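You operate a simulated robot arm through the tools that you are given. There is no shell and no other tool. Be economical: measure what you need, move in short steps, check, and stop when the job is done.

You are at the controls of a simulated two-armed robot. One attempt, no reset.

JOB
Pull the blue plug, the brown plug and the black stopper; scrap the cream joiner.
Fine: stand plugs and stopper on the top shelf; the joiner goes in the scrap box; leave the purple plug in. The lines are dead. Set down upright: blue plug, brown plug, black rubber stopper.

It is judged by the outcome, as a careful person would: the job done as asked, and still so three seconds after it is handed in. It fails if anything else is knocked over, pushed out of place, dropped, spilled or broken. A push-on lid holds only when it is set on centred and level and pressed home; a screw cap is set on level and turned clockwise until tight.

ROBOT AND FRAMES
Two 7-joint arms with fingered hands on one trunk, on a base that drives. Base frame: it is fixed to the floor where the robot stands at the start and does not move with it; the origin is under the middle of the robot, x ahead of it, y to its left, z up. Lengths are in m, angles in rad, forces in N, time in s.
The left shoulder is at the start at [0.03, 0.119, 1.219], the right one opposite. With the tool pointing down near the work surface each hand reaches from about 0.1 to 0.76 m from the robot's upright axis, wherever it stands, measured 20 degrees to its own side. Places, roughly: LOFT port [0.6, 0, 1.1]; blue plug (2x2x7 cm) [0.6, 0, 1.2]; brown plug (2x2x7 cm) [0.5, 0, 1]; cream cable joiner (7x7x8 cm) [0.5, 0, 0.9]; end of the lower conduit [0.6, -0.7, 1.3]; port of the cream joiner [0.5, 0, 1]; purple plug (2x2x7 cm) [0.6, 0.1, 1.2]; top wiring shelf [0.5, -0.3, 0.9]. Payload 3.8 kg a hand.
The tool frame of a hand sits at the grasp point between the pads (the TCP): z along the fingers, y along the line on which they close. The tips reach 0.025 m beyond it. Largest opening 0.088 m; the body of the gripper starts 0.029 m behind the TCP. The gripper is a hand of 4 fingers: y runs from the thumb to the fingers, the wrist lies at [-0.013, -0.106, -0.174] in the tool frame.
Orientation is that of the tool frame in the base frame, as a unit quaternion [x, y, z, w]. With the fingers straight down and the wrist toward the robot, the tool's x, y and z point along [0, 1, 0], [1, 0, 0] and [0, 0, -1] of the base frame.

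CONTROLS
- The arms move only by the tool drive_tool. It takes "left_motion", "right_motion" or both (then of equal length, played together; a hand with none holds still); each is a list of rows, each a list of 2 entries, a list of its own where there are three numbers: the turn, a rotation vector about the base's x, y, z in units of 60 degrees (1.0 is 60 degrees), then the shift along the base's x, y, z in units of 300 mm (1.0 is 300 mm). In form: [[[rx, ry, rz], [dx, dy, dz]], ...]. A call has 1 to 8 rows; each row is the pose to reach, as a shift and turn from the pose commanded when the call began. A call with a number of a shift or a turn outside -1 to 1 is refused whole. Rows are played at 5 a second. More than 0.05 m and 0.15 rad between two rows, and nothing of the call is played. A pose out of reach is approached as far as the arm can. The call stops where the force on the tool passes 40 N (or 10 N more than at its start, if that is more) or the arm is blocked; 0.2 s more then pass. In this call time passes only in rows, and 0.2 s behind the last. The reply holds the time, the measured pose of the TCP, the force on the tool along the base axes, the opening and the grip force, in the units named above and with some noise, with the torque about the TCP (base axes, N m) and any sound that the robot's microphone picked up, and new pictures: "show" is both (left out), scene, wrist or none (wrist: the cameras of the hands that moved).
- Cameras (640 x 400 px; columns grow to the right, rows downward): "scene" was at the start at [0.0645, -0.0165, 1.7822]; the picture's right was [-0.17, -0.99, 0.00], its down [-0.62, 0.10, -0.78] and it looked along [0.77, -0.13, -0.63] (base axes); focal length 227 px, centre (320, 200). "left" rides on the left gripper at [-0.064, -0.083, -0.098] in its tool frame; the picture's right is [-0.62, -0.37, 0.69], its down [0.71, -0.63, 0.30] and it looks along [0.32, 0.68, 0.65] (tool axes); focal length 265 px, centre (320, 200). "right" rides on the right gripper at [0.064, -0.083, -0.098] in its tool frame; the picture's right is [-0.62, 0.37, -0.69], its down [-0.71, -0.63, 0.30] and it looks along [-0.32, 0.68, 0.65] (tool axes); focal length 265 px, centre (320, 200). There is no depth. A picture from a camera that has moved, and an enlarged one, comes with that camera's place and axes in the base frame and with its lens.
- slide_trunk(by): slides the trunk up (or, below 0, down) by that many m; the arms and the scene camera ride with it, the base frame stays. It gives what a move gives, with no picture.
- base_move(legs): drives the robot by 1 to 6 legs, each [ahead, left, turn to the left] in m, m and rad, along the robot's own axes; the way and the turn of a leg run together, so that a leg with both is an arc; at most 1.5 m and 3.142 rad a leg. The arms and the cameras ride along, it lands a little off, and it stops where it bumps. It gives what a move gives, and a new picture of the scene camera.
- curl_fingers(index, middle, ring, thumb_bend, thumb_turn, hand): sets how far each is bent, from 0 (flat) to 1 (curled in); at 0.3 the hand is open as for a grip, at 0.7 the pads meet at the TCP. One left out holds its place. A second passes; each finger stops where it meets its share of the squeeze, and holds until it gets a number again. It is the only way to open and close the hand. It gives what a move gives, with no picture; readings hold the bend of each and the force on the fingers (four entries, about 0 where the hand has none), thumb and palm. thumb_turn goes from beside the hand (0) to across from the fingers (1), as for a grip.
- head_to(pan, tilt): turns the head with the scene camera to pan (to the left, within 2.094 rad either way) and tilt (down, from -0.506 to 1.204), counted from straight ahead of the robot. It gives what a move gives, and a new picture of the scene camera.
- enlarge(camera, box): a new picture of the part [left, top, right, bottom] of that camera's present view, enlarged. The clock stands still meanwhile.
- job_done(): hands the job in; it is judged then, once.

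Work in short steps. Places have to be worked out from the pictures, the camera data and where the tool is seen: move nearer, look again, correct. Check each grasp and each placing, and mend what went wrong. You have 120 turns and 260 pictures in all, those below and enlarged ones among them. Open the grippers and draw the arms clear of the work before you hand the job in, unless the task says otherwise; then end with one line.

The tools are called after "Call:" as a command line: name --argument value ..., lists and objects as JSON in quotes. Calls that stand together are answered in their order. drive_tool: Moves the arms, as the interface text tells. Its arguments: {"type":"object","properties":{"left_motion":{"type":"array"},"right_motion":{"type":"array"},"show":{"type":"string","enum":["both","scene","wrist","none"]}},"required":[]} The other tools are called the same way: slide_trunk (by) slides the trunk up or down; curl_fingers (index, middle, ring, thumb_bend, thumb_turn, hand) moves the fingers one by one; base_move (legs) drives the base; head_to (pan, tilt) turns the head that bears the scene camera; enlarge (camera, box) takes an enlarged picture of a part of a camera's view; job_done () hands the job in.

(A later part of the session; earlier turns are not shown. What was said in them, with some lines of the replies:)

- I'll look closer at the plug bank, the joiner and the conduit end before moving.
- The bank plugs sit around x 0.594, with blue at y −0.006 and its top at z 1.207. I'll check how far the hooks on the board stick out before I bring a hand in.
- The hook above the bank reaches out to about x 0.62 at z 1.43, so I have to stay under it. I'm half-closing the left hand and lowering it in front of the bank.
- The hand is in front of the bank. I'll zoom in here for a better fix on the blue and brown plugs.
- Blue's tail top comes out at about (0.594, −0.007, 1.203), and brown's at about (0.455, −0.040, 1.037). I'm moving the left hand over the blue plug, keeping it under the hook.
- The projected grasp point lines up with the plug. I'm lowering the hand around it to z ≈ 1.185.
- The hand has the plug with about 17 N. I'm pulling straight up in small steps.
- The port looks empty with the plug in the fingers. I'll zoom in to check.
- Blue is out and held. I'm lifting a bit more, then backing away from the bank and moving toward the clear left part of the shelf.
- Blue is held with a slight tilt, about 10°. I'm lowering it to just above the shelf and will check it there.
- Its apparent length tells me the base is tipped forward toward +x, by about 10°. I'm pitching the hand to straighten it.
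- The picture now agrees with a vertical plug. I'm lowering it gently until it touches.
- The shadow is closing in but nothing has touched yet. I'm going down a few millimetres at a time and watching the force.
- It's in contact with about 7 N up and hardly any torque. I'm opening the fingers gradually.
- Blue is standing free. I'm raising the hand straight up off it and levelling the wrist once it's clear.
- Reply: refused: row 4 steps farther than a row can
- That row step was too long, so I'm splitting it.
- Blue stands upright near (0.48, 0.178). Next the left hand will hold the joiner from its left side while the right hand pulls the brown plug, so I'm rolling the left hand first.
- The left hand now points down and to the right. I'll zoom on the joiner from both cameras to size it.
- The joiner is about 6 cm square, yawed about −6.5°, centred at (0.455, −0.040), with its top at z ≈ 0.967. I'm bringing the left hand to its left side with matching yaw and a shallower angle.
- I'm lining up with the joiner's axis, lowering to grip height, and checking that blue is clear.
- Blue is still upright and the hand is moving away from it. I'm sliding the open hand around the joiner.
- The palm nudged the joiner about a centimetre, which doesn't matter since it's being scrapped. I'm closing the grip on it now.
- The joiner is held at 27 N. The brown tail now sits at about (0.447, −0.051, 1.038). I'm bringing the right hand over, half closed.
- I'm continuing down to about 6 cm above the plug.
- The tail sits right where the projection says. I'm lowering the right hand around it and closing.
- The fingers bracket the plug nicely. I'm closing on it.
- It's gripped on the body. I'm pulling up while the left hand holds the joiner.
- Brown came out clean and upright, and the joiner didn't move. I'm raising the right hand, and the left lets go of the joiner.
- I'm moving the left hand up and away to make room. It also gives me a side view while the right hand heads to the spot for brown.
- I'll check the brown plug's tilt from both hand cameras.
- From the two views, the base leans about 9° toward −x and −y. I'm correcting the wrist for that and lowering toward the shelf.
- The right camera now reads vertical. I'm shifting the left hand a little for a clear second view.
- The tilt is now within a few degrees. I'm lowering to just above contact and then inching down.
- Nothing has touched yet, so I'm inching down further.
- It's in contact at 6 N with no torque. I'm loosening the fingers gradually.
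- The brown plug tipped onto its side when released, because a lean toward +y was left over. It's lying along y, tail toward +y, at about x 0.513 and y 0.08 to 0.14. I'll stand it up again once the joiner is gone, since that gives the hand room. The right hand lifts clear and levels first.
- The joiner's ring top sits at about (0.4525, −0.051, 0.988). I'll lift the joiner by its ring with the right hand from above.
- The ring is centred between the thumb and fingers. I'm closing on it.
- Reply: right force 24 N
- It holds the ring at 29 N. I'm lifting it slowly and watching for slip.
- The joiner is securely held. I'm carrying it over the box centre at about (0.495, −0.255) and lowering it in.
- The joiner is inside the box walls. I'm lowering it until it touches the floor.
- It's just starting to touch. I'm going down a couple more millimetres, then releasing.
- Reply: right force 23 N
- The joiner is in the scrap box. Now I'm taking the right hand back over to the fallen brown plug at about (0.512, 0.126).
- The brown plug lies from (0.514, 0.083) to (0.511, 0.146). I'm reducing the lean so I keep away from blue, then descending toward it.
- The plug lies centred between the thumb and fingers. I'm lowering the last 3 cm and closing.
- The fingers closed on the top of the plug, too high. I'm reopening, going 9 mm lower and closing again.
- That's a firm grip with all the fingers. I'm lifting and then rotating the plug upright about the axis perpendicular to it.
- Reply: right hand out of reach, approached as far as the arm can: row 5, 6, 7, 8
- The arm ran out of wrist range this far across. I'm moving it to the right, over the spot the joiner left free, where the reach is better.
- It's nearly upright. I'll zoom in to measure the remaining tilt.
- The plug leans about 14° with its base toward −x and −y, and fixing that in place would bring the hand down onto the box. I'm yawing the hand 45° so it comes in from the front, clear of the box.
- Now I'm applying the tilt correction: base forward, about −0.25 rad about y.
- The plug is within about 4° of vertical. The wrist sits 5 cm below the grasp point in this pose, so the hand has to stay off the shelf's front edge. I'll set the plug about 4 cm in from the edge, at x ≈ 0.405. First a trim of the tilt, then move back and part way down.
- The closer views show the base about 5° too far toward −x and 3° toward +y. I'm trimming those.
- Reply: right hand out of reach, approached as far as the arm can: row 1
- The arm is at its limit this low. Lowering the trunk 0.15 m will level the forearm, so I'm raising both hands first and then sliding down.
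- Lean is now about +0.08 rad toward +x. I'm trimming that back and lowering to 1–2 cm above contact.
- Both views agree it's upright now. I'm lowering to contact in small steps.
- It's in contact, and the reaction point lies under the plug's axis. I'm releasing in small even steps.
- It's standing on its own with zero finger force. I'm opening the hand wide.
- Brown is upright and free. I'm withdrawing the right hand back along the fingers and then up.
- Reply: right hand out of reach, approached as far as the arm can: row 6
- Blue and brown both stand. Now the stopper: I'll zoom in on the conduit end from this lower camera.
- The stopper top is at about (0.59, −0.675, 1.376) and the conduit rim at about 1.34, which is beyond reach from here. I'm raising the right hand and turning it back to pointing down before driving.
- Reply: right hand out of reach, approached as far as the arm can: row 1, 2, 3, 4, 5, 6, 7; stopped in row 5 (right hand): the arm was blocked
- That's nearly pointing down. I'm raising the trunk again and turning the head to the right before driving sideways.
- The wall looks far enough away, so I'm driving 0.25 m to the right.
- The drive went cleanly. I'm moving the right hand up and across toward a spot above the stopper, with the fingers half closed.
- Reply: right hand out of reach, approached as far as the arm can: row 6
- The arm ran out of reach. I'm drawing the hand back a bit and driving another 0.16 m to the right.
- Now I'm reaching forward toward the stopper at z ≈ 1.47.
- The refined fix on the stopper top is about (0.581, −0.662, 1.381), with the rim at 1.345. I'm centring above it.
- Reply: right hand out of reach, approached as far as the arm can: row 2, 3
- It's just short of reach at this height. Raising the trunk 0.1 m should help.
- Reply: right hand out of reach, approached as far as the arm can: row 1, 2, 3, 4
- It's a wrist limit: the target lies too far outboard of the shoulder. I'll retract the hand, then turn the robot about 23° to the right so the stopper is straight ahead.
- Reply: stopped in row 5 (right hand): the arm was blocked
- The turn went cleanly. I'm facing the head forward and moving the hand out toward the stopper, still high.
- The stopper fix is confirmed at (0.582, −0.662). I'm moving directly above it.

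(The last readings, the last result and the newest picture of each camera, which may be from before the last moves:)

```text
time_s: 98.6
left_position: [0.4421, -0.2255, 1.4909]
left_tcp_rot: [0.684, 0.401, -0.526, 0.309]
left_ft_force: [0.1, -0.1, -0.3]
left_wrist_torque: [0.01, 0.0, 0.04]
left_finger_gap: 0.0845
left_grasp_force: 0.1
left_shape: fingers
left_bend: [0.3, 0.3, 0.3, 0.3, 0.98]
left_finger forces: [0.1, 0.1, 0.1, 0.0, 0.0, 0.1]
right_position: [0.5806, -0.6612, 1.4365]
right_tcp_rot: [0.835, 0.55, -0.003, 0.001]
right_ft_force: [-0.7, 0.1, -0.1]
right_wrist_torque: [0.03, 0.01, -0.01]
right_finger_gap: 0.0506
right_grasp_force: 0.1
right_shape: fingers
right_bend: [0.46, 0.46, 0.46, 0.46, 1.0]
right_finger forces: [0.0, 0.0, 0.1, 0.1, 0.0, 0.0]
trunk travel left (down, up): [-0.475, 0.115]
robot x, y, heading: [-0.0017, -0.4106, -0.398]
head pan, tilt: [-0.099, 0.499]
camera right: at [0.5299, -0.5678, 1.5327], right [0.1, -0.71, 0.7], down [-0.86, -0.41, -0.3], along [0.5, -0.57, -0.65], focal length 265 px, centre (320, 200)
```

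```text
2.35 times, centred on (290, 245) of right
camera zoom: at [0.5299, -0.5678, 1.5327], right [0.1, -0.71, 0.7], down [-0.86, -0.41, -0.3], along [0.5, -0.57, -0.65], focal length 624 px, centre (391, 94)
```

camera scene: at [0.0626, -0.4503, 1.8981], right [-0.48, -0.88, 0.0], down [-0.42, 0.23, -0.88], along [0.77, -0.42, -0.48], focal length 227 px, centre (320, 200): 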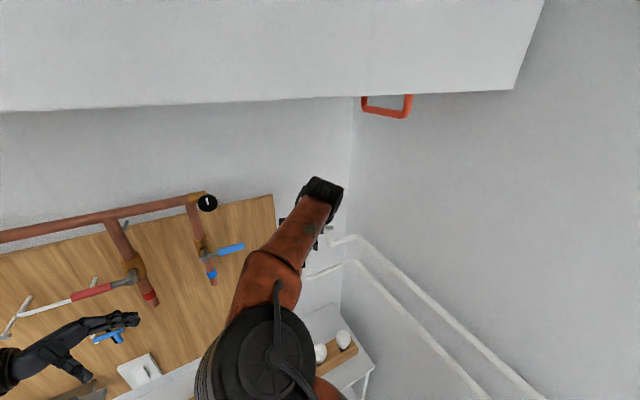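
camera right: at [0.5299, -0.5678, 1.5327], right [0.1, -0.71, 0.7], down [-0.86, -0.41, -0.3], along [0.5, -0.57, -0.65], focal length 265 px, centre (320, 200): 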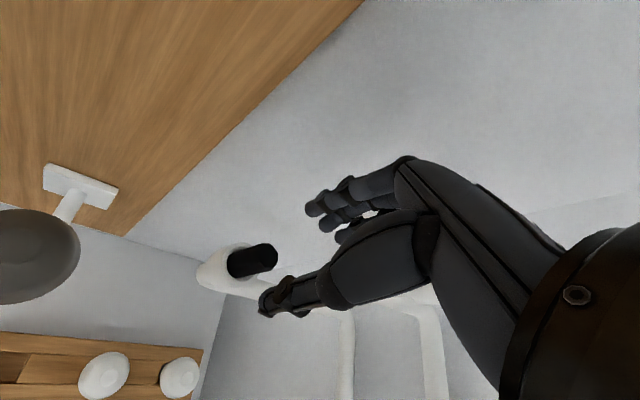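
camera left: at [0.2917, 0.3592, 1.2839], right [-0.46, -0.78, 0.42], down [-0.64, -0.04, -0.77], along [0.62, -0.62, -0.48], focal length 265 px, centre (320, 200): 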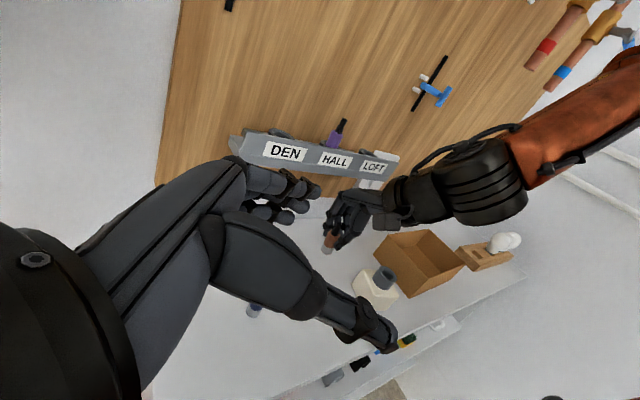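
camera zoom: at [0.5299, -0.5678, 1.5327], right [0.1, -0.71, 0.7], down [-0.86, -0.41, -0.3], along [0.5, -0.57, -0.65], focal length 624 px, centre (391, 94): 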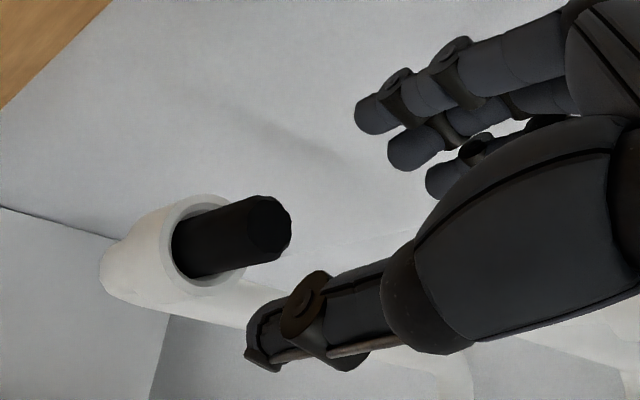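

It's aligned to within a couple of millimetres. I'm descending around the stopper and closing.

Call:
drive_tool --right_motion '[[[0, 0, 0], [0.006, 0, -0.1]], [[0, 0, 0], [0.006, 0, -0.195]]]' --show "wrist"

Call:
curl_fingers --hand "right" --index 0.8 --middle 0.8 --ring 0.8 --thumb_bend 0.8

Call:
enlarge --camera "right" --box '[180, 160, 400, 330]'

```text
time_s: 99.2
left_position: [0.4429, -0.2241, 1.491]
left_tcp_rot: [0.684, 0.401, -0.526, 0.308]
left_ft_force: [-0.5, 0.0, -0.1]
left_wrist_torque: [-0.01, -0.01, 0.01]
left_finger_gap: 0.0845
left_grasp_force: 0.0
left_shape: fingers
left_bend: [0.3, 0.3, 0.3, 0.3, 0.98]
left_finger forces: [0.0, 0.0, 0.0, 0.0, 0.0, 0.0]
right_position: [0.5822, -0.6612, 1.3789]
right_tcp_rot: [0.835, 0.55, -0.003, 0.003]
right_ft_force: [-0.4, -0.9, 0.2]
right_wrist_torque: [0.01, -0.02, -0.04]
right_finger_gap: 0.0505
right_grasp_force: 0.1
right_shape: fingers
right_bend: [0.46, 0.46, 0.46, 0.46, 1.0]
right_finger forces: [0.0, 0.0, 0.0, 0.0, 0.0, 0.0]
trunk travel left (down, up): [-0.475, 0.115]
robot x, y, heading: [0.0008, -0.4144, -0.396]
head pan, tilt: [-0.099, 0.499]
camera right: at [0.5312, -0.5669, 1.4748], right [0.09, -0.71, 0.7], down [-0.86, -0.41, -0.3], along [0.5, -0.57, -0.65], focal length 265 px, centre (320, 200)
```

right: 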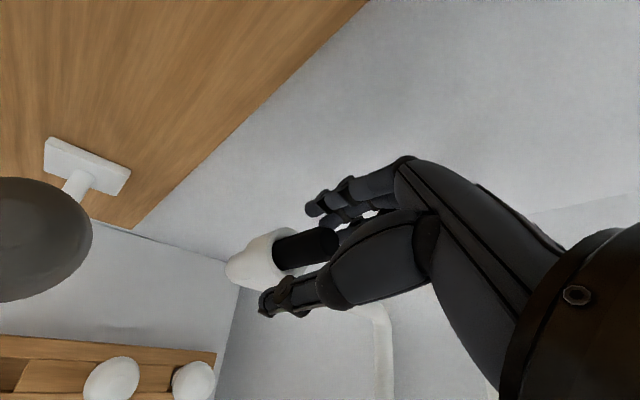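

```text
time_s: 100.2
left_position: [0.4423, -0.2249, 1.491]
left_tcp_rot: [0.684, 0.402, -0.524, 0.309]
left_ft_force: [0.3, 0.7, 0.1]
left_wrist_torque: [-0.01, 0.01, 0.0]
left_finger_gap: 0.0844
left_grasp_force: 0.1
left_shape: fingers
left_bend: [0.3, 0.3, 0.3, 0.3, 0.98]
left_finger forces: [0.0, 0.0, 0.1, 0.0, 0.0, 0.0]
right_position: [0.5817, -0.6606, 1.3796]
right_tcp_rot: [0.836, 0.549, -0.002, 0.001]
right_ft_force: [1.7, -0.8, 0.2]
right_wrist_torque: [-0.04, -0.04, -0.01]
right_finger_gap: 0.0096
right_grasp_force: 15.5
right_shape: fingers
right_bend: [0.71, 0.65, 0.8, 0.65, 1.0]
right_finger forces: [8.0, 8.6, 0.0, 0.0, 14.9, 0.1]
trunk travel left (down, up): [-0.475, 0.115]
robot x, y, heading: [0.0036, -0.4104, -0.398]
head pan, tilt: [-0.099, 0.499]
```

```text
2.35 times, centred on (290, 245) of right
camera zoom: at [0.5309, -0.5672, 1.4752], right [0.09, -0.71, 0.7], down [-0.86, -0.41, -0.3], along [0.5, -0.57, -0.65], focal length 624 px, centre (391, 94)
```

zoom: 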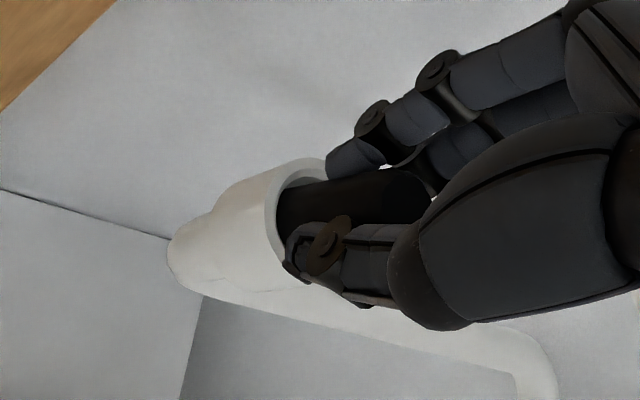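

The stopper is gripped at 15 N. I'm pulling it straight up.

Call:
drive_tool --right_motion '[[[0, 0, 0], [0, 0, 0.03]], [[0, 0, 0], [0, 0, 0.06]], [[0, 0, 0], [0, 0, 0.1]], [[0, 0, 0], [0, 0, 0.15]]]' --show "none"

Call:
enlarge --camera "right" --box '[180, 160, 400, 330]'

```text
time_s: 101.2
left_position: [0.4416, -0.2258, 1.4907]
left_tcp_rot: [0.684, 0.402, -0.525, 0.308]
left_ft_force: [-0.8, 0.9, 0.5]
left_wrist_torque: [-0.01, 0.01, -0.02]
left_finger_gap: 0.0845
left_grasp_force: 0.1
left_shape: fingers
left_bend: [0.3, 0.3, 0.3, 0.3, 0.98]
left_finger forces: [0.0, 0.1, 0.1, 0.0, 0.0, 0.0]
right_position: [0.5809, -0.6609, 1.4245]
right_tcp_rot: [0.835, 0.55, -0.003, 0.001]
right_ft_force: [-0.2, 0.2, 0.4]
right_wrist_torque: [0.01, -0.02, 0.01]
right_finger_gap: 0.0095
right_grasp_force: 15.3
right_shape: fingers
right_bend: [0.71, 0.65, 0.8, 0.65, 1.0]
right_finger forces: [8.0, 7.8, 0.0, 0.1, 15.2, 0.0]
trunk travel left (down, up): [-0.475, 0.115]
robot x, y, heading: [0.0024, -0.4129, -0.399]
head pan, tilt: [-0.099, 0.499]
```

```text
2.35 times, centred on (290, 245) of right
camera zoom: at [0.5302, -0.5672, 1.5205], right [0.1, -0.71, 0.7], down [-0.86, -0.41, -0.3], along [0.5, -0.57, -0.65], focal length 624 px, centre (391, 94)
```

zoom: 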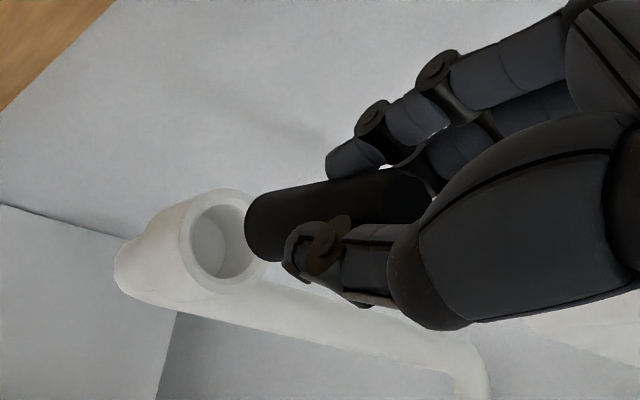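

The stopper is out and clear. I'm raising it a touch, backing away and carrying it to the free gap between the box and the bulb rack, at about (0.46, −0.435).

Call:
drive_tool --right_motion '[[[0, 0, 0], [0, 0, 0.07]], [[0, 0, 0], [-0.1, 0.03, 0.1]], [[0, 0, 0], [-0.2, 0.1, 0.1]], [[0, 0, 0], [-0.3, 0.2, 0.1]], [[0, 0, 0], [-0.4, 0.31, 0.1]], [[0, 0, 0], [-0.4, 0.46, 0.1]], [[0, 0, 0], [-0.4, 0.61, 0.1]], [[0, 0, 0], [-0.4, 0.753, 0.05]]]' --show "both"

Call:
head_to --pan 0.3 --tilt 0.75

```text
time_s: 103.1
left_position: [0.4417, -0.2259, 1.4915]
left_tcp_rot: [0.684, 0.402, -0.525, 0.308]
left_ft_force: [0.4, 0.1, 0.6]
left_wrist_torque: [0.0, -0.01, -0.07]
left_finger_gap: 0.0844
left_grasp_force: 0.1
left_shape: fingers
left_bend: [0.3, 0.3, 0.3, 0.3, 0.98]
left_finger forces: [0.0, 0.0, 0.0, 0.0, 0.1, 0.0]
right_position: [0.4641, -0.5284, 1.4134]
right_tcp_rot: [0.868, 0.495, -0.018, -0.018]
right_ft_force: [0.2, 0.4, -0.5]
right_wrist_torque: [0.03, 0.01, 0.0]
right_finger_gap: 0.0091
right_grasp_force: 15.9
right_shape: fingers
right_bend: [0.71, 0.65, 0.8, 0.66, 1.0]
right_finger forces: [8.2, 8.0, 0.1, 0.1, 14.9, 0.0]
right hand out of reach, approached as far as the arm can: row 8
trunk travel left (down, up): [-0.475, 0.115]
robot x, y, heading: [-0.0013, -0.4138, -0.399]
head pan, tilt: [-0.099, 0.499]
stopped in row 8 (right hand): the arm was blocked; the commanded pose is now the measured one
camera scene: at [0.0618, -0.4502, 1.8981], right [-0.48, -0.88, 0.0], down [-0.42, 0.23, -0.88], along [0.77, -0.42, -0.48], focal length 227 px, centre (320, 200)
camera right: at [0.4295, -0.43, 1.5137], right [0.03, -0.73, 0.68], down [-0.92, -0.29, -0.26], along [0.39, -0.62, -0.68], focal length 265 px, centre (320, 200)
```

scene: 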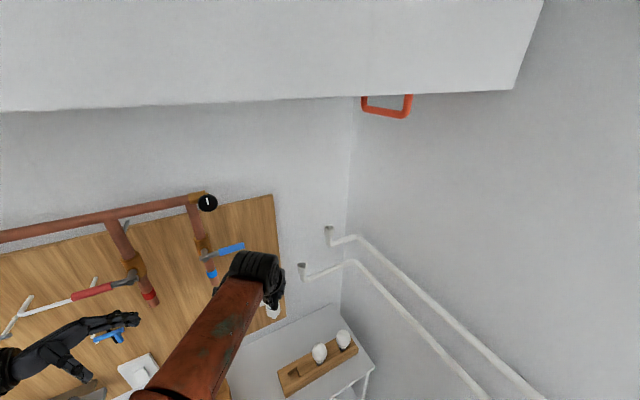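
right: 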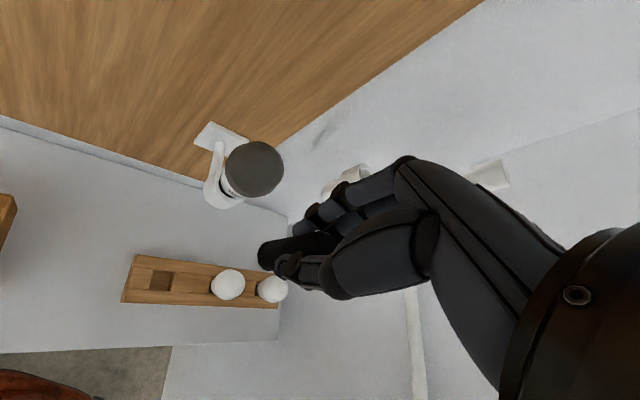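

```text
time_s: 104.0
left_position: [0.443, -0.2256, 1.4913]
left_tcp_rot: [0.684, 0.401, -0.525, 0.308]
left_ft_force: [-0.3, -0.2, 0.1]
left_wrist_torque: [0.01, 0.02, 0.0]
left_finger_gap: 0.0845
left_grasp_force: 0.0
left_shape: fingers
left_bend: [0.3, 0.3, 0.3, 0.3, 0.98]
left_finger forces: [0.1, 0.0, 0.1, 0.0, 0.0, 0.1]
right_position: [0.4634, -0.5282, 1.4144]
right_tcp_rot: [0.869, 0.494, -0.017, -0.017]
right_ft_force: [-0.2, 0.7, -0.5]
right_wrist_torque: [0.03, 0.02, 0.0]
right_finger_gap: 0.0094
right_grasp_force: 15.5
right_shape: fingers
right_bend: [0.71, 0.65, 0.8, 0.66, 1.0]
right_finger forces: [8.2, 8.0, 0.0, 0.1, 15.0, 0.1]
trunk travel left (down, up): [-0.475, 0.115]
robot x, y, heading: [0.0013, -0.4148, -0.401]
head pan, tilt: [0.3, 0.75]
camera scene: at [0.0651, -0.415, 1.8762], right [-0.1, -1.0, 0.0], down [-0.68, 0.07, -0.73], along [0.73, -0.07, -0.68], focal length 227 px, centre (320, 200)
```

scene: 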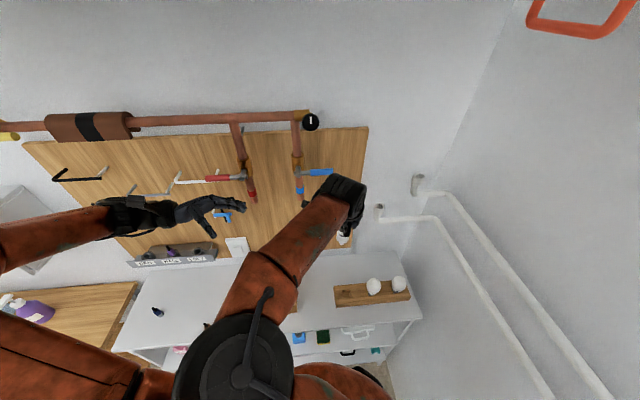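

The arm is blocking itself as it moves inward. I'm pulling the hand back slightly and turning the robot back to face straight ahead.

Call:
drive_tool --right_motion '[[[0, 0, 0], [-0.07, -0.02, 0]], [[0, 0, 0], [-0.15, -0.04, 0]]]' --show "none"

Call:
base_move --legs '[[0, 0, 0.4]]'

```text
time_s: 104.8
left_position: [0.4421, -0.2255, 1.4918]
left_tcp_rot: [0.683, 0.401, -0.526, 0.308]
left_ft_force: [0.0, -0.3, -0.8]
left_wrist_torque: [0.01, 0.04, -0.01]
left_finger_gap: 0.0842
left_grasp_force: 0.1
left_shape: fingers
left_bend: [0.3, 0.3, 0.3, 0.3, 0.98]
left_finger forces: [0.0, 0.0, 0.1, 0.0, 0.1, 0.1]
right_position: [0.4194, -0.5805, 1.3983]
right_tcp_rot: [0.89, 0.455, -0.03, -0.028]
right_ft_force: [-0.2, 0.0, -0.5]
right_wrist_torque: [-0.01, 0.0, -0.01]
right_finger_gap: 0.0095
right_grasp_force: 15.4
right_shape: fingers
right_bend: [0.71, 0.65, 0.8, 0.66, 1.0]
right_finger forces: [8.2, 8.0, 0.1, 0.0, 14.9, 0.1]
trunk travel left (down, up): [-0.475, 0.115]
robot x, y, heading: [-0.0002, -0.4187, -0.401]
head pan, tilt: [0.3, 0.75]
stopped in row 2 (right hand): the arm was blocked; the commanded pose is now the measured one
```

```text
time_s: 106.4
left_position: [0.3368, -0.0685, 1.4918]
left_tcp_rot: [0.592, 0.529, -0.454, 0.406]
left_ft_force: [0.8, -0.3, 0.6]
left_wrist_torque: [0.02, 0.05, -0.01]
left_finger_gap: 0.0843
left_grasp_force: 0.0
left_shape: fingers
left_bend: [0.3, 0.3, 0.3, 0.3, 0.98]
left_finger forces: [0.0, 0.0, 0.0, 0.0, 0.0, 0.0]
right_position: [0.4525, -0.4061, 1.3986]
right_tcp_rot: [0.782, 0.622, -0.034, -0.022]
right_ft_force: [0.0, -0.2, 0.2]
right_wrist_torque: [0.01, 0.02, 0.0]
right_finger_gap: 0.0095
right_grasp_force: 15.7
right_shape: fingers
right_bend: [0.71, 0.65, 0.8, 0.66, 1.0]
right_finger forces: [8.2, 8.0, 0.0, 0.1, 14.8, 0.0]
trunk travel left (down, up): [-0.475, 0.115]
robot x, y, heading: [0.002, -0.4133, -0.0]
head pan, tilt: [0.3, 0.75]
camera scene: at [0.0602, -0.3903, 1.8761], right [0.29, -0.96, 0.0], down [-0.65, -0.2, -0.73], along [0.7, 0.22, -0.68], focal length 227 px, centre (320, 200)
```

scene: 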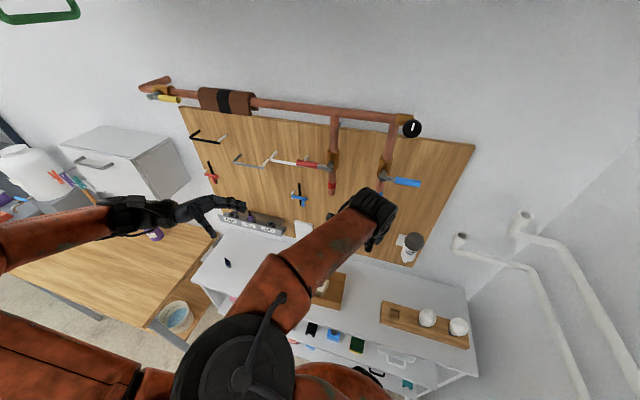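

The hand is now over the gap. I'm lowering the trunk 0.25 m, which carries the hand down with it, then levelling the tool and checking.

Call:
slide_trunk --by -0.25

Call:
drive_tool --right_motion '[[[0.004, -0.04, 0], [0.01, -0.05, 0]], [[0.0075, -0.077, 0], [0.025, -0.095, -0.05]]]' --show "wrist"

Call:
enlarge --camera "right" --box '[200, 160, 400, 330]'

```text
time_s: 109.0
left_position: [0.3361, -0.0703, 1.2415]
left_tcp_rot: [0.592, 0.528, -0.455, 0.405]
left_ft_force: [-0.1, 1.0, 0.9]
left_wrist_torque: [-0.03, -0.02, -0.03]
left_finger_gap: 0.0844
left_grasp_force: 0.1
left_shape: fingers
left_bend: [0.3, 0.3, 0.3, 0.3, 0.98]
left_finger forces: [0.1, 0.0, 0.0, 0.0, 0.1, 0.0]
right_position: [0.4521, -0.4067, 1.1484]
right_tcp_rot: [0.782, 0.622, -0.034, -0.022]
right_ft_force: [-0.2, -0.1, 0.6]
right_wrist_torque: [-0.01, 0.0, -0.04]
right_finger_gap: 0.0093
right_grasp_force: 15.4
right_shape: fingers
right_bend: [0.71, 0.65, 0.8, 0.66, 1.0]
right_finger forces: [8.2, 8.0, 0.1, 0.0, 14.8, 0.0]
trunk travel left (down, up): [-0.225, 0.365]
robot x, y, heading: [-0.0008, -0.4135, -0.002]
head pan, tilt: [0.3, 0.75]
```

```text
time_s: 109.6
left_position: [0.3366, -0.0702, 1.2413]
left_tcp_rot: [0.591, 0.528, -0.455, 0.406]
left_ft_force: [0.7, 1.1, 0.7]
left_wrist_torque: [0.06, -0.01, -0.03]
left_finger_gap: 0.0843
left_grasp_force: 0.1
left_shape: fingers
left_bend: [0.3, 0.3, 0.3, 0.3, 0.98]
left_finger forces: [0.0, 0.0, 0.0, 0.0, 0.0, 0.0]
right_position: [0.4597, -0.4327, 1.1333]
right_tcp_rot: [0.783, 0.622, 0.001, 0.001]
right_ft_force: [-0.4, 0.4, 0.3]
right_wrist_torque: [-0.02, -0.02, 0.03]
right_finger_gap: 0.0091
right_grasp_force: 15.9
right_shape: fingers
right_bend: [0.71, 0.65, 0.8, 0.66, 1.0]
right_finger forces: [8.2, 8.2, 0.1, 0.1, 14.8, 0.0]
trunk travel left (down, up): [-0.225, 0.365]
robot x, y, heading: [0.0015, -0.4126, 0.002]
head pan, tilt: [0.3, 0.75]
camera right: at [0.3925, -0.3507, 1.2306], right [0.22, -0.69, 0.69], down [-0.77, -0.55, -0.3], along [0.59, -0.47, -0.65], focal length 265 px, centre (320, 200)
```

right: 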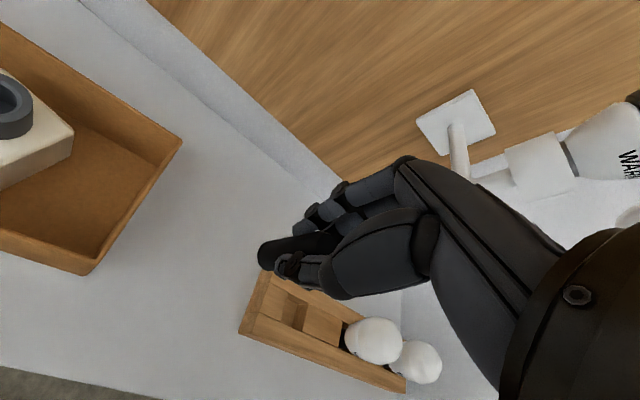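

```text
2.35 times, centred on (300, 245) of right
camera zoom: at [0.3925, -0.3507, 1.2306], right [0.22, -0.69, 0.69], down [-0.77, -0.55, -0.3], along [0.59, -0.47, -0.65], focal length 624 px, centre (367, 94)
```

zoom: 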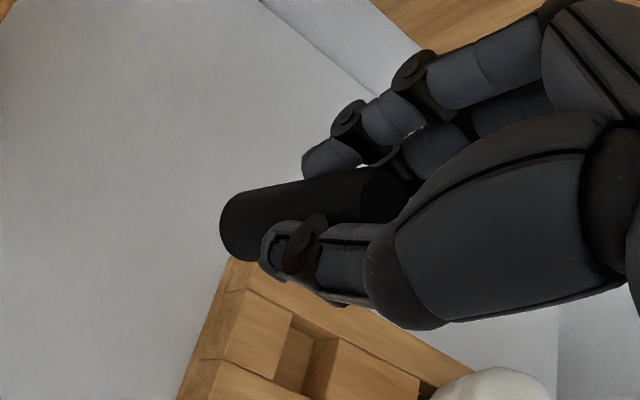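

The spot below is clear. I'll check the stopper's tilt with the left camera.

Call:
enlarge --camera "left" --box '[0, 0, 640, 400]'

Call:
enlarge --camera "scene" --box '[0, 0, 640, 400]'

```text
1.00 times, centred on (320, 200) of left
camera zoom: at [0.262, 0.0176, 1.3292], right [-0.46, -0.78, 0.42], down [-0.64, -0.04, -0.77], along [0.62, -0.62, -0.48], focal length 265 px, centre (320, 200)
```

zoom: 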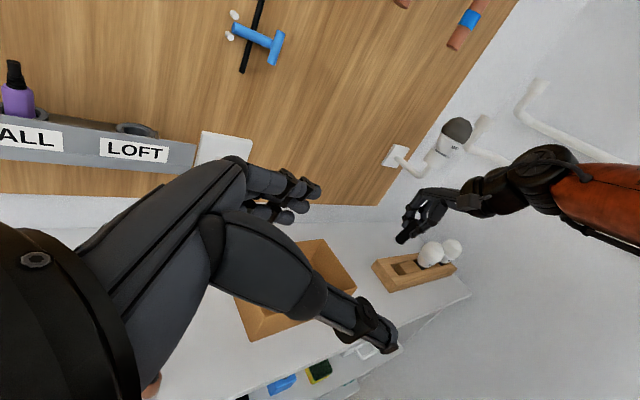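

```text
1.00 times, centred on (320, 200) of scene
camera zoom: at [0.0605, -0.3904, 1.6261], right [0.29, -0.96, 0.0], down [-0.65, -0.2, -0.73], along [0.7, 0.22, -0.68], focal length 227 px, centre (320, 200)
```

zoom: 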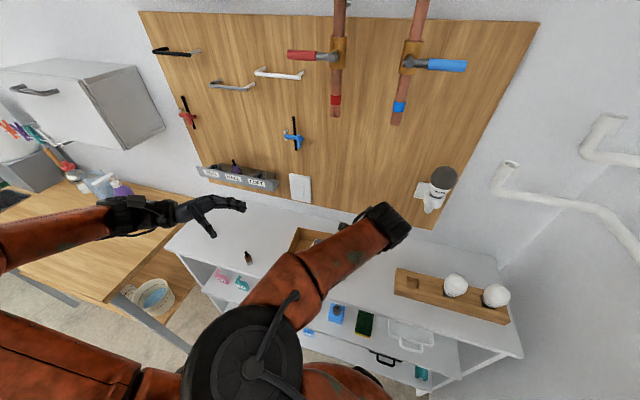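

Call:
enlarge --camera "left" --box '[380, 190, 460, 260]'

```text
5.71 times, centred on (420, 225) of left
camera zoom: at [0.262, 0.0176, 1.3292], right [-0.46, -0.78, 0.42], down [-0.64, -0.04, -0.77], along [0.62, -0.62, -0.48], focal length 1517 px, centre (-251, 57)
```

zoom: 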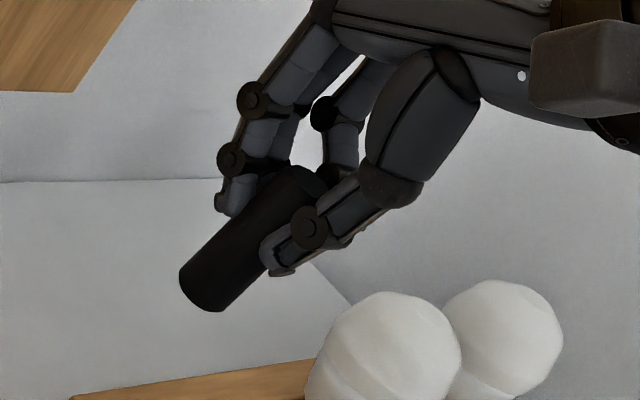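

It tilts only about 4°. I'm trimming that while lowering to 2 cm above the shelf.

Call:
drive_tool --right_motion '[[[0.028, 0.057, 0], [0, 0, -0.1]], [[0.028, 0.057, 0], [0, 0, -0.24]], [[0.028, 0.057, 0], [0, 0, -0.38]], [[0.028, 0.057, 0], [0, 0, -0.475]]]' --show "wrist"

Call:
enlarge --camera "left" --box '[370, 220, 450, 290]'

Call:
enlarge --camera "right" --box '[200, 160, 400, 330]'

```text
time_s: 110.6
left_position: [0.3361, -0.0701, 1.2413]
left_tcp_rot: [0.592, 0.529, -0.454, 0.405]
left_ft_force: [-0.3, -0.4, 0.9]
left_wrist_torque: [-0.02, 0.05, 0.04]
left_finger_gap: 0.0845
left_grasp_force: 0.1
left_shape: fingers
left_bend: [0.3, 0.3, 0.3, 0.3, 0.98]
left_finger forces: [0.0, 0.1, 0.0, 0.0, 0.1, 0.0]
right_position: [0.4598, -0.4342, 0.9901]
right_tcp_rot: [0.782, 0.622, -0.015, -0.029]
right_ft_force: [0.5, 0.1, -1.1]
right_wrist_torque: [0.0, -0.04, -0.01]
right_finger_gap: 0.0093
right_grasp_force: 15.8
right_shape: fingers
right_bend: [0.71, 0.65, 0.8, 0.66, 1.0]
right_finger forces: [8.4, 8.4, 0.1, 0.1, 14.6, 0.2]
trunk travel left (down, up): [-0.225, 0.365]
robot x, y, heading: [0.0013, -0.4104, 0.002]
head pan, tilt: [0.3, 0.75]
camera right: at [0.3993, -0.3544, 1.0924], right [0.26, -0.71, 0.66], down [-0.79, -0.55, -0.27], along [0.55, -0.45, -0.7], focal length 265 px, centre (320, 200)
```

right: 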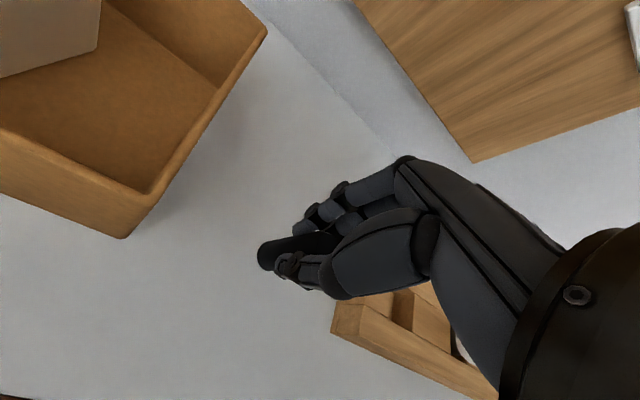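

```text
5.71 times, centred on (410, 255) of left
camera zoom: at [0.262, 0.0177, 1.3292], right [-0.46, -0.78, 0.42], down [-0.64, -0.04, -0.77], along [0.62, -0.62, -0.48], focal length 1517 px, centre (-194, -114)
```

zoom: 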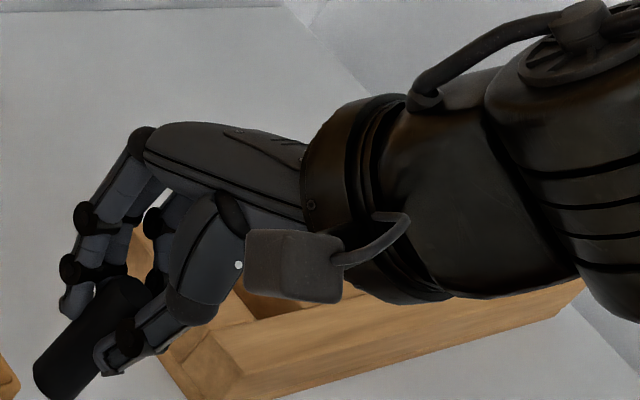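

```text
2.35 times, centred on (300, 245) of right
camera zoom: at [0.3993, -0.3544, 1.0924], right [0.26, -0.71, 0.66], down [-0.79, -0.55, -0.27], along [0.55, -0.45, -0.7], focal length 624 px, centre (367, 94)
```

zoom: 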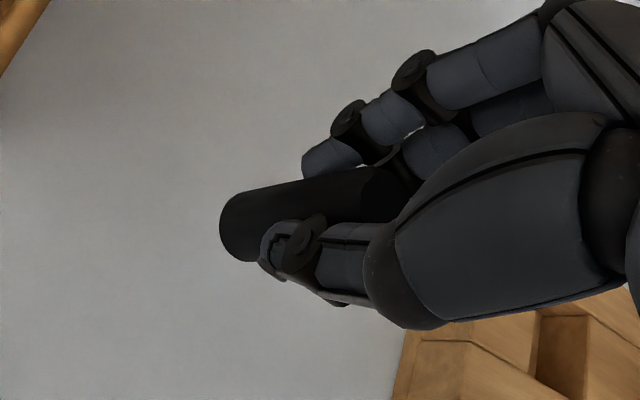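

Both views show it vertical. I'm lowering toward contact.

Call:
drive_tool --right_motion '[[[0, 0, 0], [0, 0, -0.03]], [[0, 0, 0], [0, 0, -0.045]], [[0, 0, 0], [0, 0, -0.055]]]' --show "none"

Call:
enlarge --camera "right" --box '[200, 160, 400, 330]'

```text
time_s: 111.4
left_position: [0.3345, -0.0708, 1.2415]
left_tcp_rot: [0.592, 0.529, -0.453, 0.406]
left_ft_force: [-0.4, -0.1, 0.1]
left_wrist_torque: [0.0, -0.02, 0.02]
left_finger_gap: 0.0842
left_grasp_force: 0.0
left_shape: fingers
left_bend: [0.3, 0.3, 0.3, 0.3, 0.98]
left_finger forces: [0.0, 0.0, 0.0, 0.1, 0.1, 0.1]
right_position: [0.4604, -0.4343, 0.9747]
right_tcp_rot: [0.783, 0.622, -0.013, -0.029]
right_ft_force: [1.3, 1.9, 8.2]
right_wrist_torque: [-0.02, 0.0, 0.03]
right_finger_gap: 0.009
right_grasp_force: 17.1
right_shape: fingers
right_bend: [0.71, 0.65, 0.8, 0.66, 1.0]
right_finger forces: [9.3, 9.6, 0.0, 0.0, 15.8, 0.0]
trunk travel left (down, up): [-0.225, 0.365]
robot x, y, heading: [0.0007, -0.4166, 0.002]
head pan, tilt: [0.3, 0.75]
```

```text
2.35 times, centred on (300, 245) of right
camera zoom: at [0.3995, -0.3542, 1.0776], right [0.26, -0.71, 0.66], down [-0.79, -0.55, -0.28], along [0.55, -0.45, -0.7], focal length 624 px, centre (367, 94)
```

zoom: 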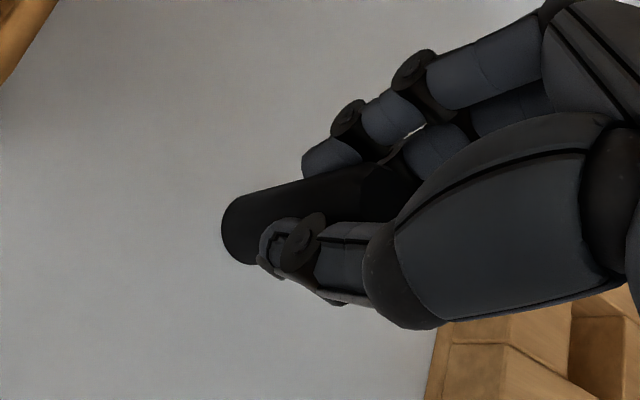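

It's in contact at 8 N with small torque. I'm releasing in small even steps.

Call:
curl_fingers --hand "right" --index 0.69 --middle 0.63 --ring 0.6 --thumb_bend 0.63

Call:
enlarge --camera "right" --box '[200, 160, 400, 330]'

```text
time_s: 112.4
left_position: [0.3357, -0.0705, 1.2415]
left_tcp_rot: [0.592, 0.528, -0.454, 0.406]
left_ft_force: [0.7, 0.3, 0.2]
left_wrist_torque: [0.01, 0.02, -0.02]
left_finger_gap: 0.0846
left_grasp_force: 0.0
left_shape: fingers
left_bend: [0.3, 0.3, 0.3, 0.3, 0.98]
left_finger forces: [0.1, 0.1, 0.1, 0.0, 0.0, 0.0]
right_position: [0.4599, -0.4343, 0.9741]
right_tcp_rot: [0.783, 0.621, -0.015, -0.029]
right_ft_force: [0.7, 0.9, 4.6]
right_wrist_torque: [0.02, -0.04, 0.0]
right_finger_gap: 0.0114
right_grasp_force: 2.5
right_shape: fingers
right_bend: [0.67, 0.63, 0.6, 0.61, 1.0]
right_finger forces: [3.1, 0.1, 0.0, 0.0, 1.8, 0.0]
trunk travel left (down, up): [-0.225, 0.365]
robot x, y, heading: [0.0005, -0.4103, 0.001]
head pan, tilt: [0.3, 0.75]
```

```text
2.35 times, centred on (300, 245) of right
camera zoom: at [0.399, -0.3543, 1.0769], right [0.26, -0.71, 0.66], down [-0.79, -0.55, -0.27], along [0.55, -0.45, -0.7], focal length 624 px, centre (367, 94)
```

zoom: 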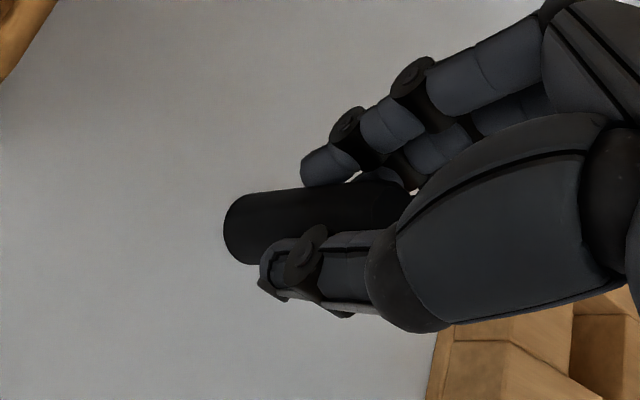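

The top is leaning a little toward the thumb under index pressure. I'm opening the index and middle while the thumb holds its place.

Call:
curl_fingers --hand "right" --index 0.62 --middle 0.59 --ring 0.55

Call:
enlarge --camera "right" --box '[200, 160, 400, 330]'

Call:
enlarge --camera "left" --box '[360, 240, 440, 310]'

```text
time_s: 113.4
left_position: [0.3363, -0.0696, 1.2412]
left_tcp_rot: [0.592, 0.529, -0.454, 0.405]
left_ft_force: [0.2, 0.0, 0.7]
left_wrist_torque: [0.03, -0.01, -0.01]
left_finger_gap: 0.0844
left_grasp_force: 0.0
left_shape: fingers
left_bend: [0.3, 0.3, 0.3, 0.3, 0.98]
left_finger forces: [0.0, 0.0, 0.0, 0.0, 0.0, 0.0]
right_position: [0.4595, -0.435, 0.9736]
right_tcp_rot: [0.783, 0.621, -0.015, -0.03]
right_ft_force: [1.1, 0.9, -0.4]
right_wrist_torque: [0.04, -0.03, -0.01]
right_finger_gap: 0.0145
right_grasp_force: 0.0
right_shape: fingers
right_bend: [0.62, 0.59, 0.55, 0.63, 1.0]
right_finger forces: [0.1, 0.0, 0.0, 0.0, 0.0, 0.0]
trunk travel left (down, up): [-0.225, 0.365]
robot x, y, heading: [0.0008, -0.4108, -0.003]
head pan, tilt: [0.3, 0.75]
```

```text
2.35 times, centred on (300, 245) of right
camera zoom: at [0.3992, -0.3544, 1.0768], right [0.26, -0.71, 0.66], down [-0.79, -0.55, -0.27], along [0.55, -0.45, -0.7], focal length 624 px, centre (367, 94)
```

zoom: 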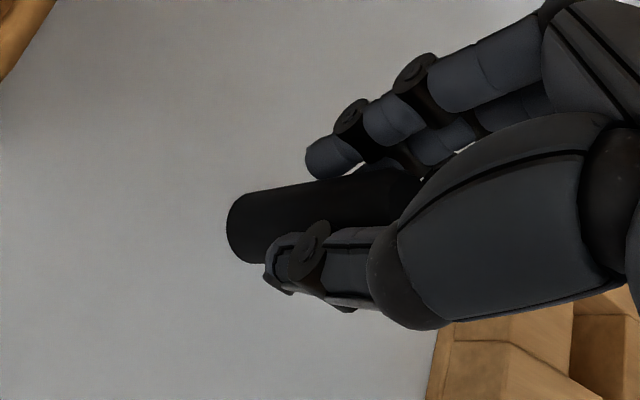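

```text
5.71 times, centred on (400, 275) of left
camera zoom: at [0.2616, 0.0178, 1.3292], right [-0.46, -0.78, 0.42], down [-0.64, -0.04, -0.77], along [0.62, -0.62, -0.48], focal length 1517 px, centre (-137, -229)
```

zoom: 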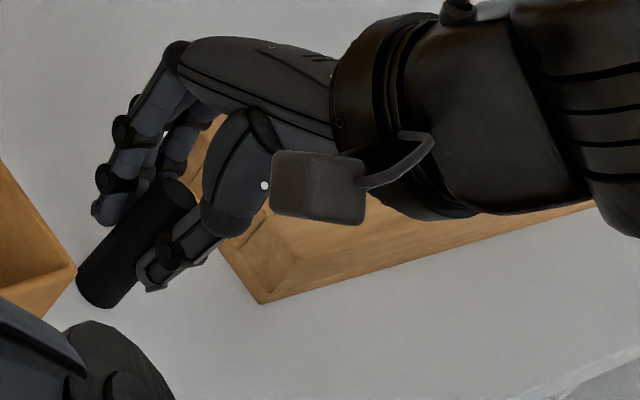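

Zero finger forces and it reads vertical again, so it's standing free. I'm opening the hand.

Call:
curl_fingers --hand "right" --index 0.42 --middle 0.42 --ring 0.42 --thumb_bend 0.44

Call:
enlarge --camera "right" --box '[200, 160, 400, 330]'

```text
time_s: 114.4
left_position: [0.3353, -0.0704, 1.2411]
left_tcp_rot: [0.592, 0.529, -0.454, 0.406]
left_ft_force: [1.0, 0.3, 0.3]
left_wrist_torque: [0.03, 0.0, 0.01]
left_finger_gap: 0.0845
left_grasp_force: 0.1
left_shape: fingers
left_bend: [0.3, 0.3, 0.3, 0.3, 0.98]
left_finger forces: [0.1, 0.1, 0.0, 0.1, 0.1, 0.0]
right_position: [0.4601, -0.4342, 0.974]
right_tcp_rot: [0.783, 0.621, -0.014, -0.03]
right_ft_force: [-0.1, 0.5, 0.6]
right_wrist_torque: [0.01, 0.01, -0.02]
right_finger_gap: 0.0563
right_grasp_force: 0.0
right_shape: fingers
right_bend: [0.42, 0.42, 0.42, 0.44, 0.99]
right_finger forces: [0.1, 0.1, 0.0, 0.0, 0.0, 0.0]
trunk travel left (down, up): [-0.225, 0.365]
robot x, y, heading: [-0.0003, -0.4146, -0.001]
head pan, tilt: [0.3, 0.75]
```

```text
2.35 times, centred on (300, 245) of right
camera zoom: at [0.3992, -0.3544, 1.0768], right [0.26, -0.71, 0.66], down [-0.79, -0.55, -0.27], along [0.55, -0.45, -0.7], focal length 624 px, centre (367, 94)
```

zoom: 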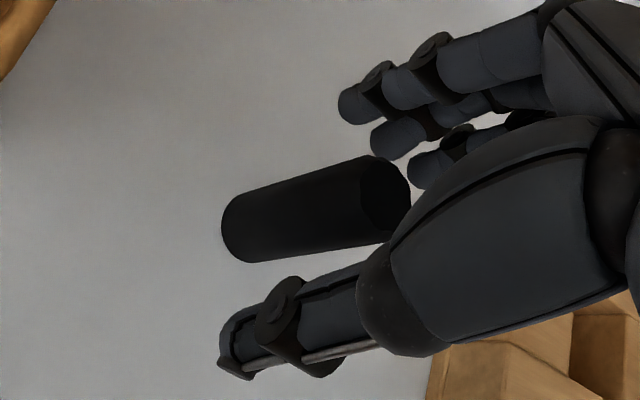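

The stopper stands free and upright. I'm lifting the hand straight up and clear.

Call:
drive_tool --right_motion '[[[0, 0, 0], [0, 0, 0.08]], [[0, 0, 0], [0, 0, 0.2]], [[0, 0, 0], [0, 0, 0.34]], [[0, 0, 0], [-0.05, 0.03, 0.48]], [[0, 0, 0], [-0.12, 0.08, 0.58]]]' --show "wrist"

Call:
head_to --pan 0.6 --tilt 0.75

```text
time_s: 115.6
left_position: [0.3356, -0.0695, 1.2406]
left_tcp_rot: [0.591, 0.528, -0.455, 0.406]
left_ft_force: [0.7, -0.4, -0.4]
left_wrist_torque: [0.04, -0.01, 0.0]
left_finger_gap: 0.0844
left_grasp_force: 0.0
left_shape: fingers
left_bend: [0.3, 0.3, 0.3, 0.3, 0.98]
left_finger forces: [0.0, 0.0, 0.1, 0.0, 0.0, 0.0]
right_position: [0.4217, -0.4118, 1.1488]
right_tcp_rot: [0.783, 0.621, -0.015, -0.029]
right_ft_force: [0.3, 0.4, 0.9]
right_wrist_torque: [0.01, 0.01, -0.01]
right_finger_gap: 0.0561
right_grasp_force: 0.0
right_shape: fingers
right_bend: [0.42, 0.42, 0.42, 0.44, 0.99]
right_finger forces: [0.0, 0.0, 0.0, 0.0, 0.0, 0.1]
trunk travel left (down, up): [-0.225, 0.365]
robot x, y, heading: [0.0041, -0.4151, 0.003]
head pan, tilt: [0.3, 0.75]
camera right: at [0.3618, -0.3314, 1.2519], right [0.26, -0.71, 0.66], down [-0.79, -0.54, -0.27], along [0.55, -0.45, -0.7], focal length 265 px, centre (320, 200)
```

right: 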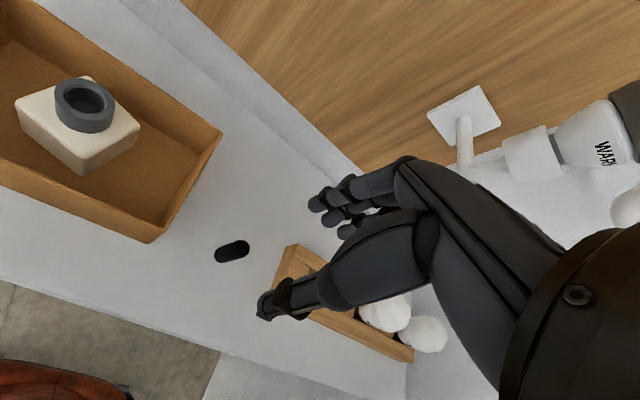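

```text
time_s: 116.4
left_position: [0.3349, -0.0699, 1.2424]
left_tcp_rot: [0.592, 0.528, -0.454, 0.406]
left_ft_force: [0.4, 0.4, -0.6]
left_wrist_torque: [-0.04, 0.04, -0.02]
left_finger_gap: 0.0845
left_grasp_force: 0.0
left_shape: fingers
left_bend: [0.3, 0.3, 0.3, 0.3, 0.98]
left_finger forces: [0.0, 0.0, 0.0, 0.0, 0.1, 0.0]
right_position: [0.4246, -0.4119, 1.1484]
right_tcp_rot: [0.783, 0.621, -0.015, -0.029]
right_ft_force: [0.3, -0.3, 1.0]
right_wrist_torque: [0.01, 0.01, 0.03]
right_finger_gap: 0.0562
right_grasp_force: 0.0
right_shape: fingers
right_bend: [0.42, 0.42, 0.42, 0.44, 0.99]
right_finger forces: [0.0, 0.1, 0.0, 0.0, 0.0, 0.1]
trunk travel left (down, up): [-0.225, 0.365]
robot x, y, heading: [0.0046, -0.4147, -0.004]
head pan, tilt: [0.6, 0.75]
camera scene: at [0.0492, -0.368, 1.6262], right [0.56, -0.83, 0.0], down [-0.56, -0.38, -0.73], along [0.6, 0.41, -0.68], focal length 227 px, centre (320, 200)
```

scene: 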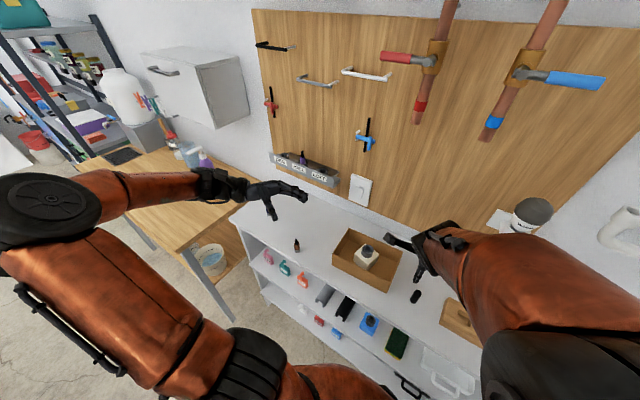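

Everything is placed. I'm raising the trunk to draw both arms clear, then verifying all the items.

Call:
slide_trunk --by 0.2

Call:
drive_tool --left_motion '[[[0, 0, 0], [-0.05, 0.1, 0.1]], [[0, 0, 0], [-0.1, 0.2, 0.2]], [[0, 0, 0], [-0.12, 0.3, 0.3]]]' --right_motion '[[[0, 0, 0], [-0.02, -0.05, 0.1]], [[0, 0, 0], [-0.03, -0.1, 0.2]], [[0, 0, 0], [-0.03, -0.15, 0.3]]]' --show "scene"

Call:
enlarge --camera "scene" --box '[200, 150, 480, 350]'

Call:
enlarge --camera "left" --box '[0, 0, 640, 400]'

```text
time_s: 118.5
left_position: [0.3349, -0.0708, 1.4411]
left_tcp_rot: [0.592, 0.528, -0.455, 0.406]
left_ft_force: [0.0, 0.1, -0.1]
left_wrist_torque: [0.02, -0.02, 0.03]
left_finger_gap: 0.0848
left_grasp_force: 0.0
left_shape: fingers
left_bend: [0.3, 0.3, 0.3, 0.3, 0.98]
left_finger forces: [0.0, 0.0, 0.0, 0.1, 0.0, 0.1]
right_position: [0.4232, -0.4121, 1.3483]
right_tcp_rot: [0.783, 0.621, -0.015, -0.03]
right_ft_force: [0.5, -0.7, 0.3]
right_wrist_torque: [0.0, 0.0, 0.04]
right_finger_gap: 0.0564
right_grasp_force: 0.2
right_shape: fingers
right_bend: [0.42, 0.42, 0.42, 0.44, 0.99]
right_finger forces: [0.1, 0.0, 0.0, 0.1, 0.0, 0.0]
trunk travel left (down, up): [-0.425, 0.165]
robot x, y, heading: [-0.0018, -0.4147, -0.002]
head pan, tilt: [0.6, 0.75]
```

```text
time_s: 119.3
left_position: [0.3015, 0.0197, 1.5318]
left_tcp_rot: [0.592, 0.528, -0.454, 0.406]
left_ft_force: [-0.4, -0.3, 0.1]
left_wrist_torque: [-0.02, -0.01, 0.02]
left_finger_gap: 0.0844
left_grasp_force: 0.2
left_shape: fingers
left_bend: [0.3, 0.3, 0.3, 0.3, 0.98]
left_finger forces: [0.1, 0.0, 0.0, 0.0, 0.1, 0.0]
right_position: [0.4154, -0.4569, 1.4377]
right_tcp_rot: [0.782, 0.622, -0.014, -0.03]
right_ft_force: [0.2, -0.2, 0.6]
right_wrist_torque: [0.0, 0.01, 0.0]
right_finger_gap: 0.0564
right_grasp_force: 0.0
right_shape: fingers
right_bend: [0.42, 0.42, 0.42, 0.44, 0.99]
right_finger forces: [0.0, 0.0, 0.0, 0.0, 0.0, 0.1]
trunk travel left (down, up): [-0.425, 0.165]
robot x, y, heading: [0.0021, -0.4136, 0.002]
head pan, tilt: [0.6, 0.75]
camera scene: at [0.0495, -0.3677, 1.8261], right [0.56, -0.83, 0.0], down [-0.56, -0.39, -0.73], along [0.6, 0.41, -0.68], focal length 227 px, centre (320, 200)
```

scene: 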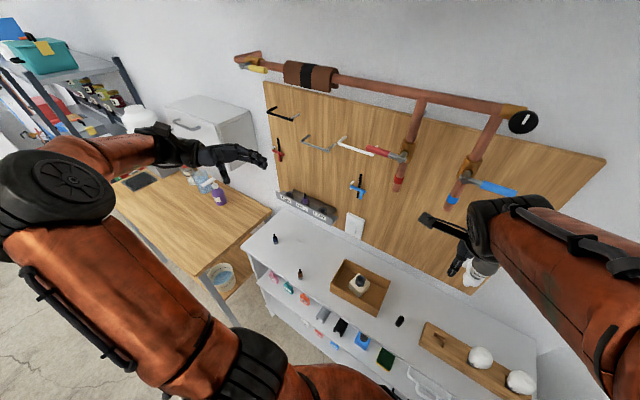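

```text
2.00 times, centred on (340, 250) of scene
camera zoom: at [0.0495, -0.3677, 1.8261], right [0.56, -0.83, 0.0], down [-0.56, -0.39, -0.73], along [0.6, 0.41, -0.68], focal length 454 px, centre (280, 100)
```

zoom: 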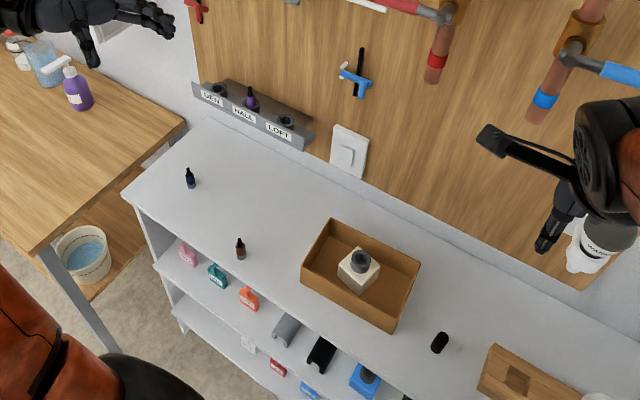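

```text
1.00 times, centred on (320, 200) of left
camera zoom: at [0.2281, 0.1081, 1.6196], right [-0.46, -0.78, 0.42], down [-0.64, -0.04, -0.77], along [0.62, -0.62, -0.48], focal length 265 px, centre (320, 200)
```

zoom: 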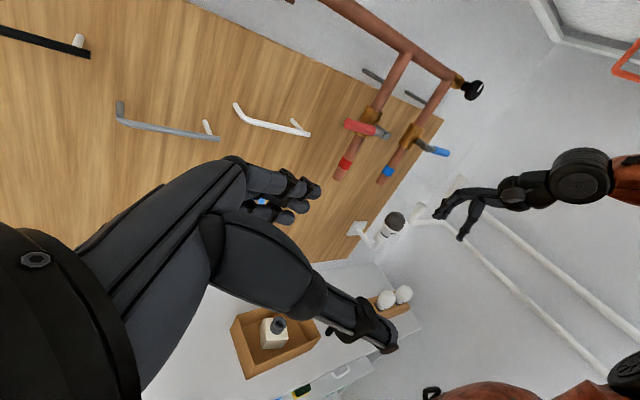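

The final view shows blue, brown and the stopper upright on the top shelf, the joiner in the scrap box, purple still in HALL, and both hands open and clear. I'm handing the job in.

Call:
job_done

```text
The job is handed in.
```

The blue plug, brown plug and black stopper are standing upright on the top shelf, the cream joiner is in the scrap box, and the purple plug is still in; the brown plug tipped over when I first set it down, so I stood it back up.
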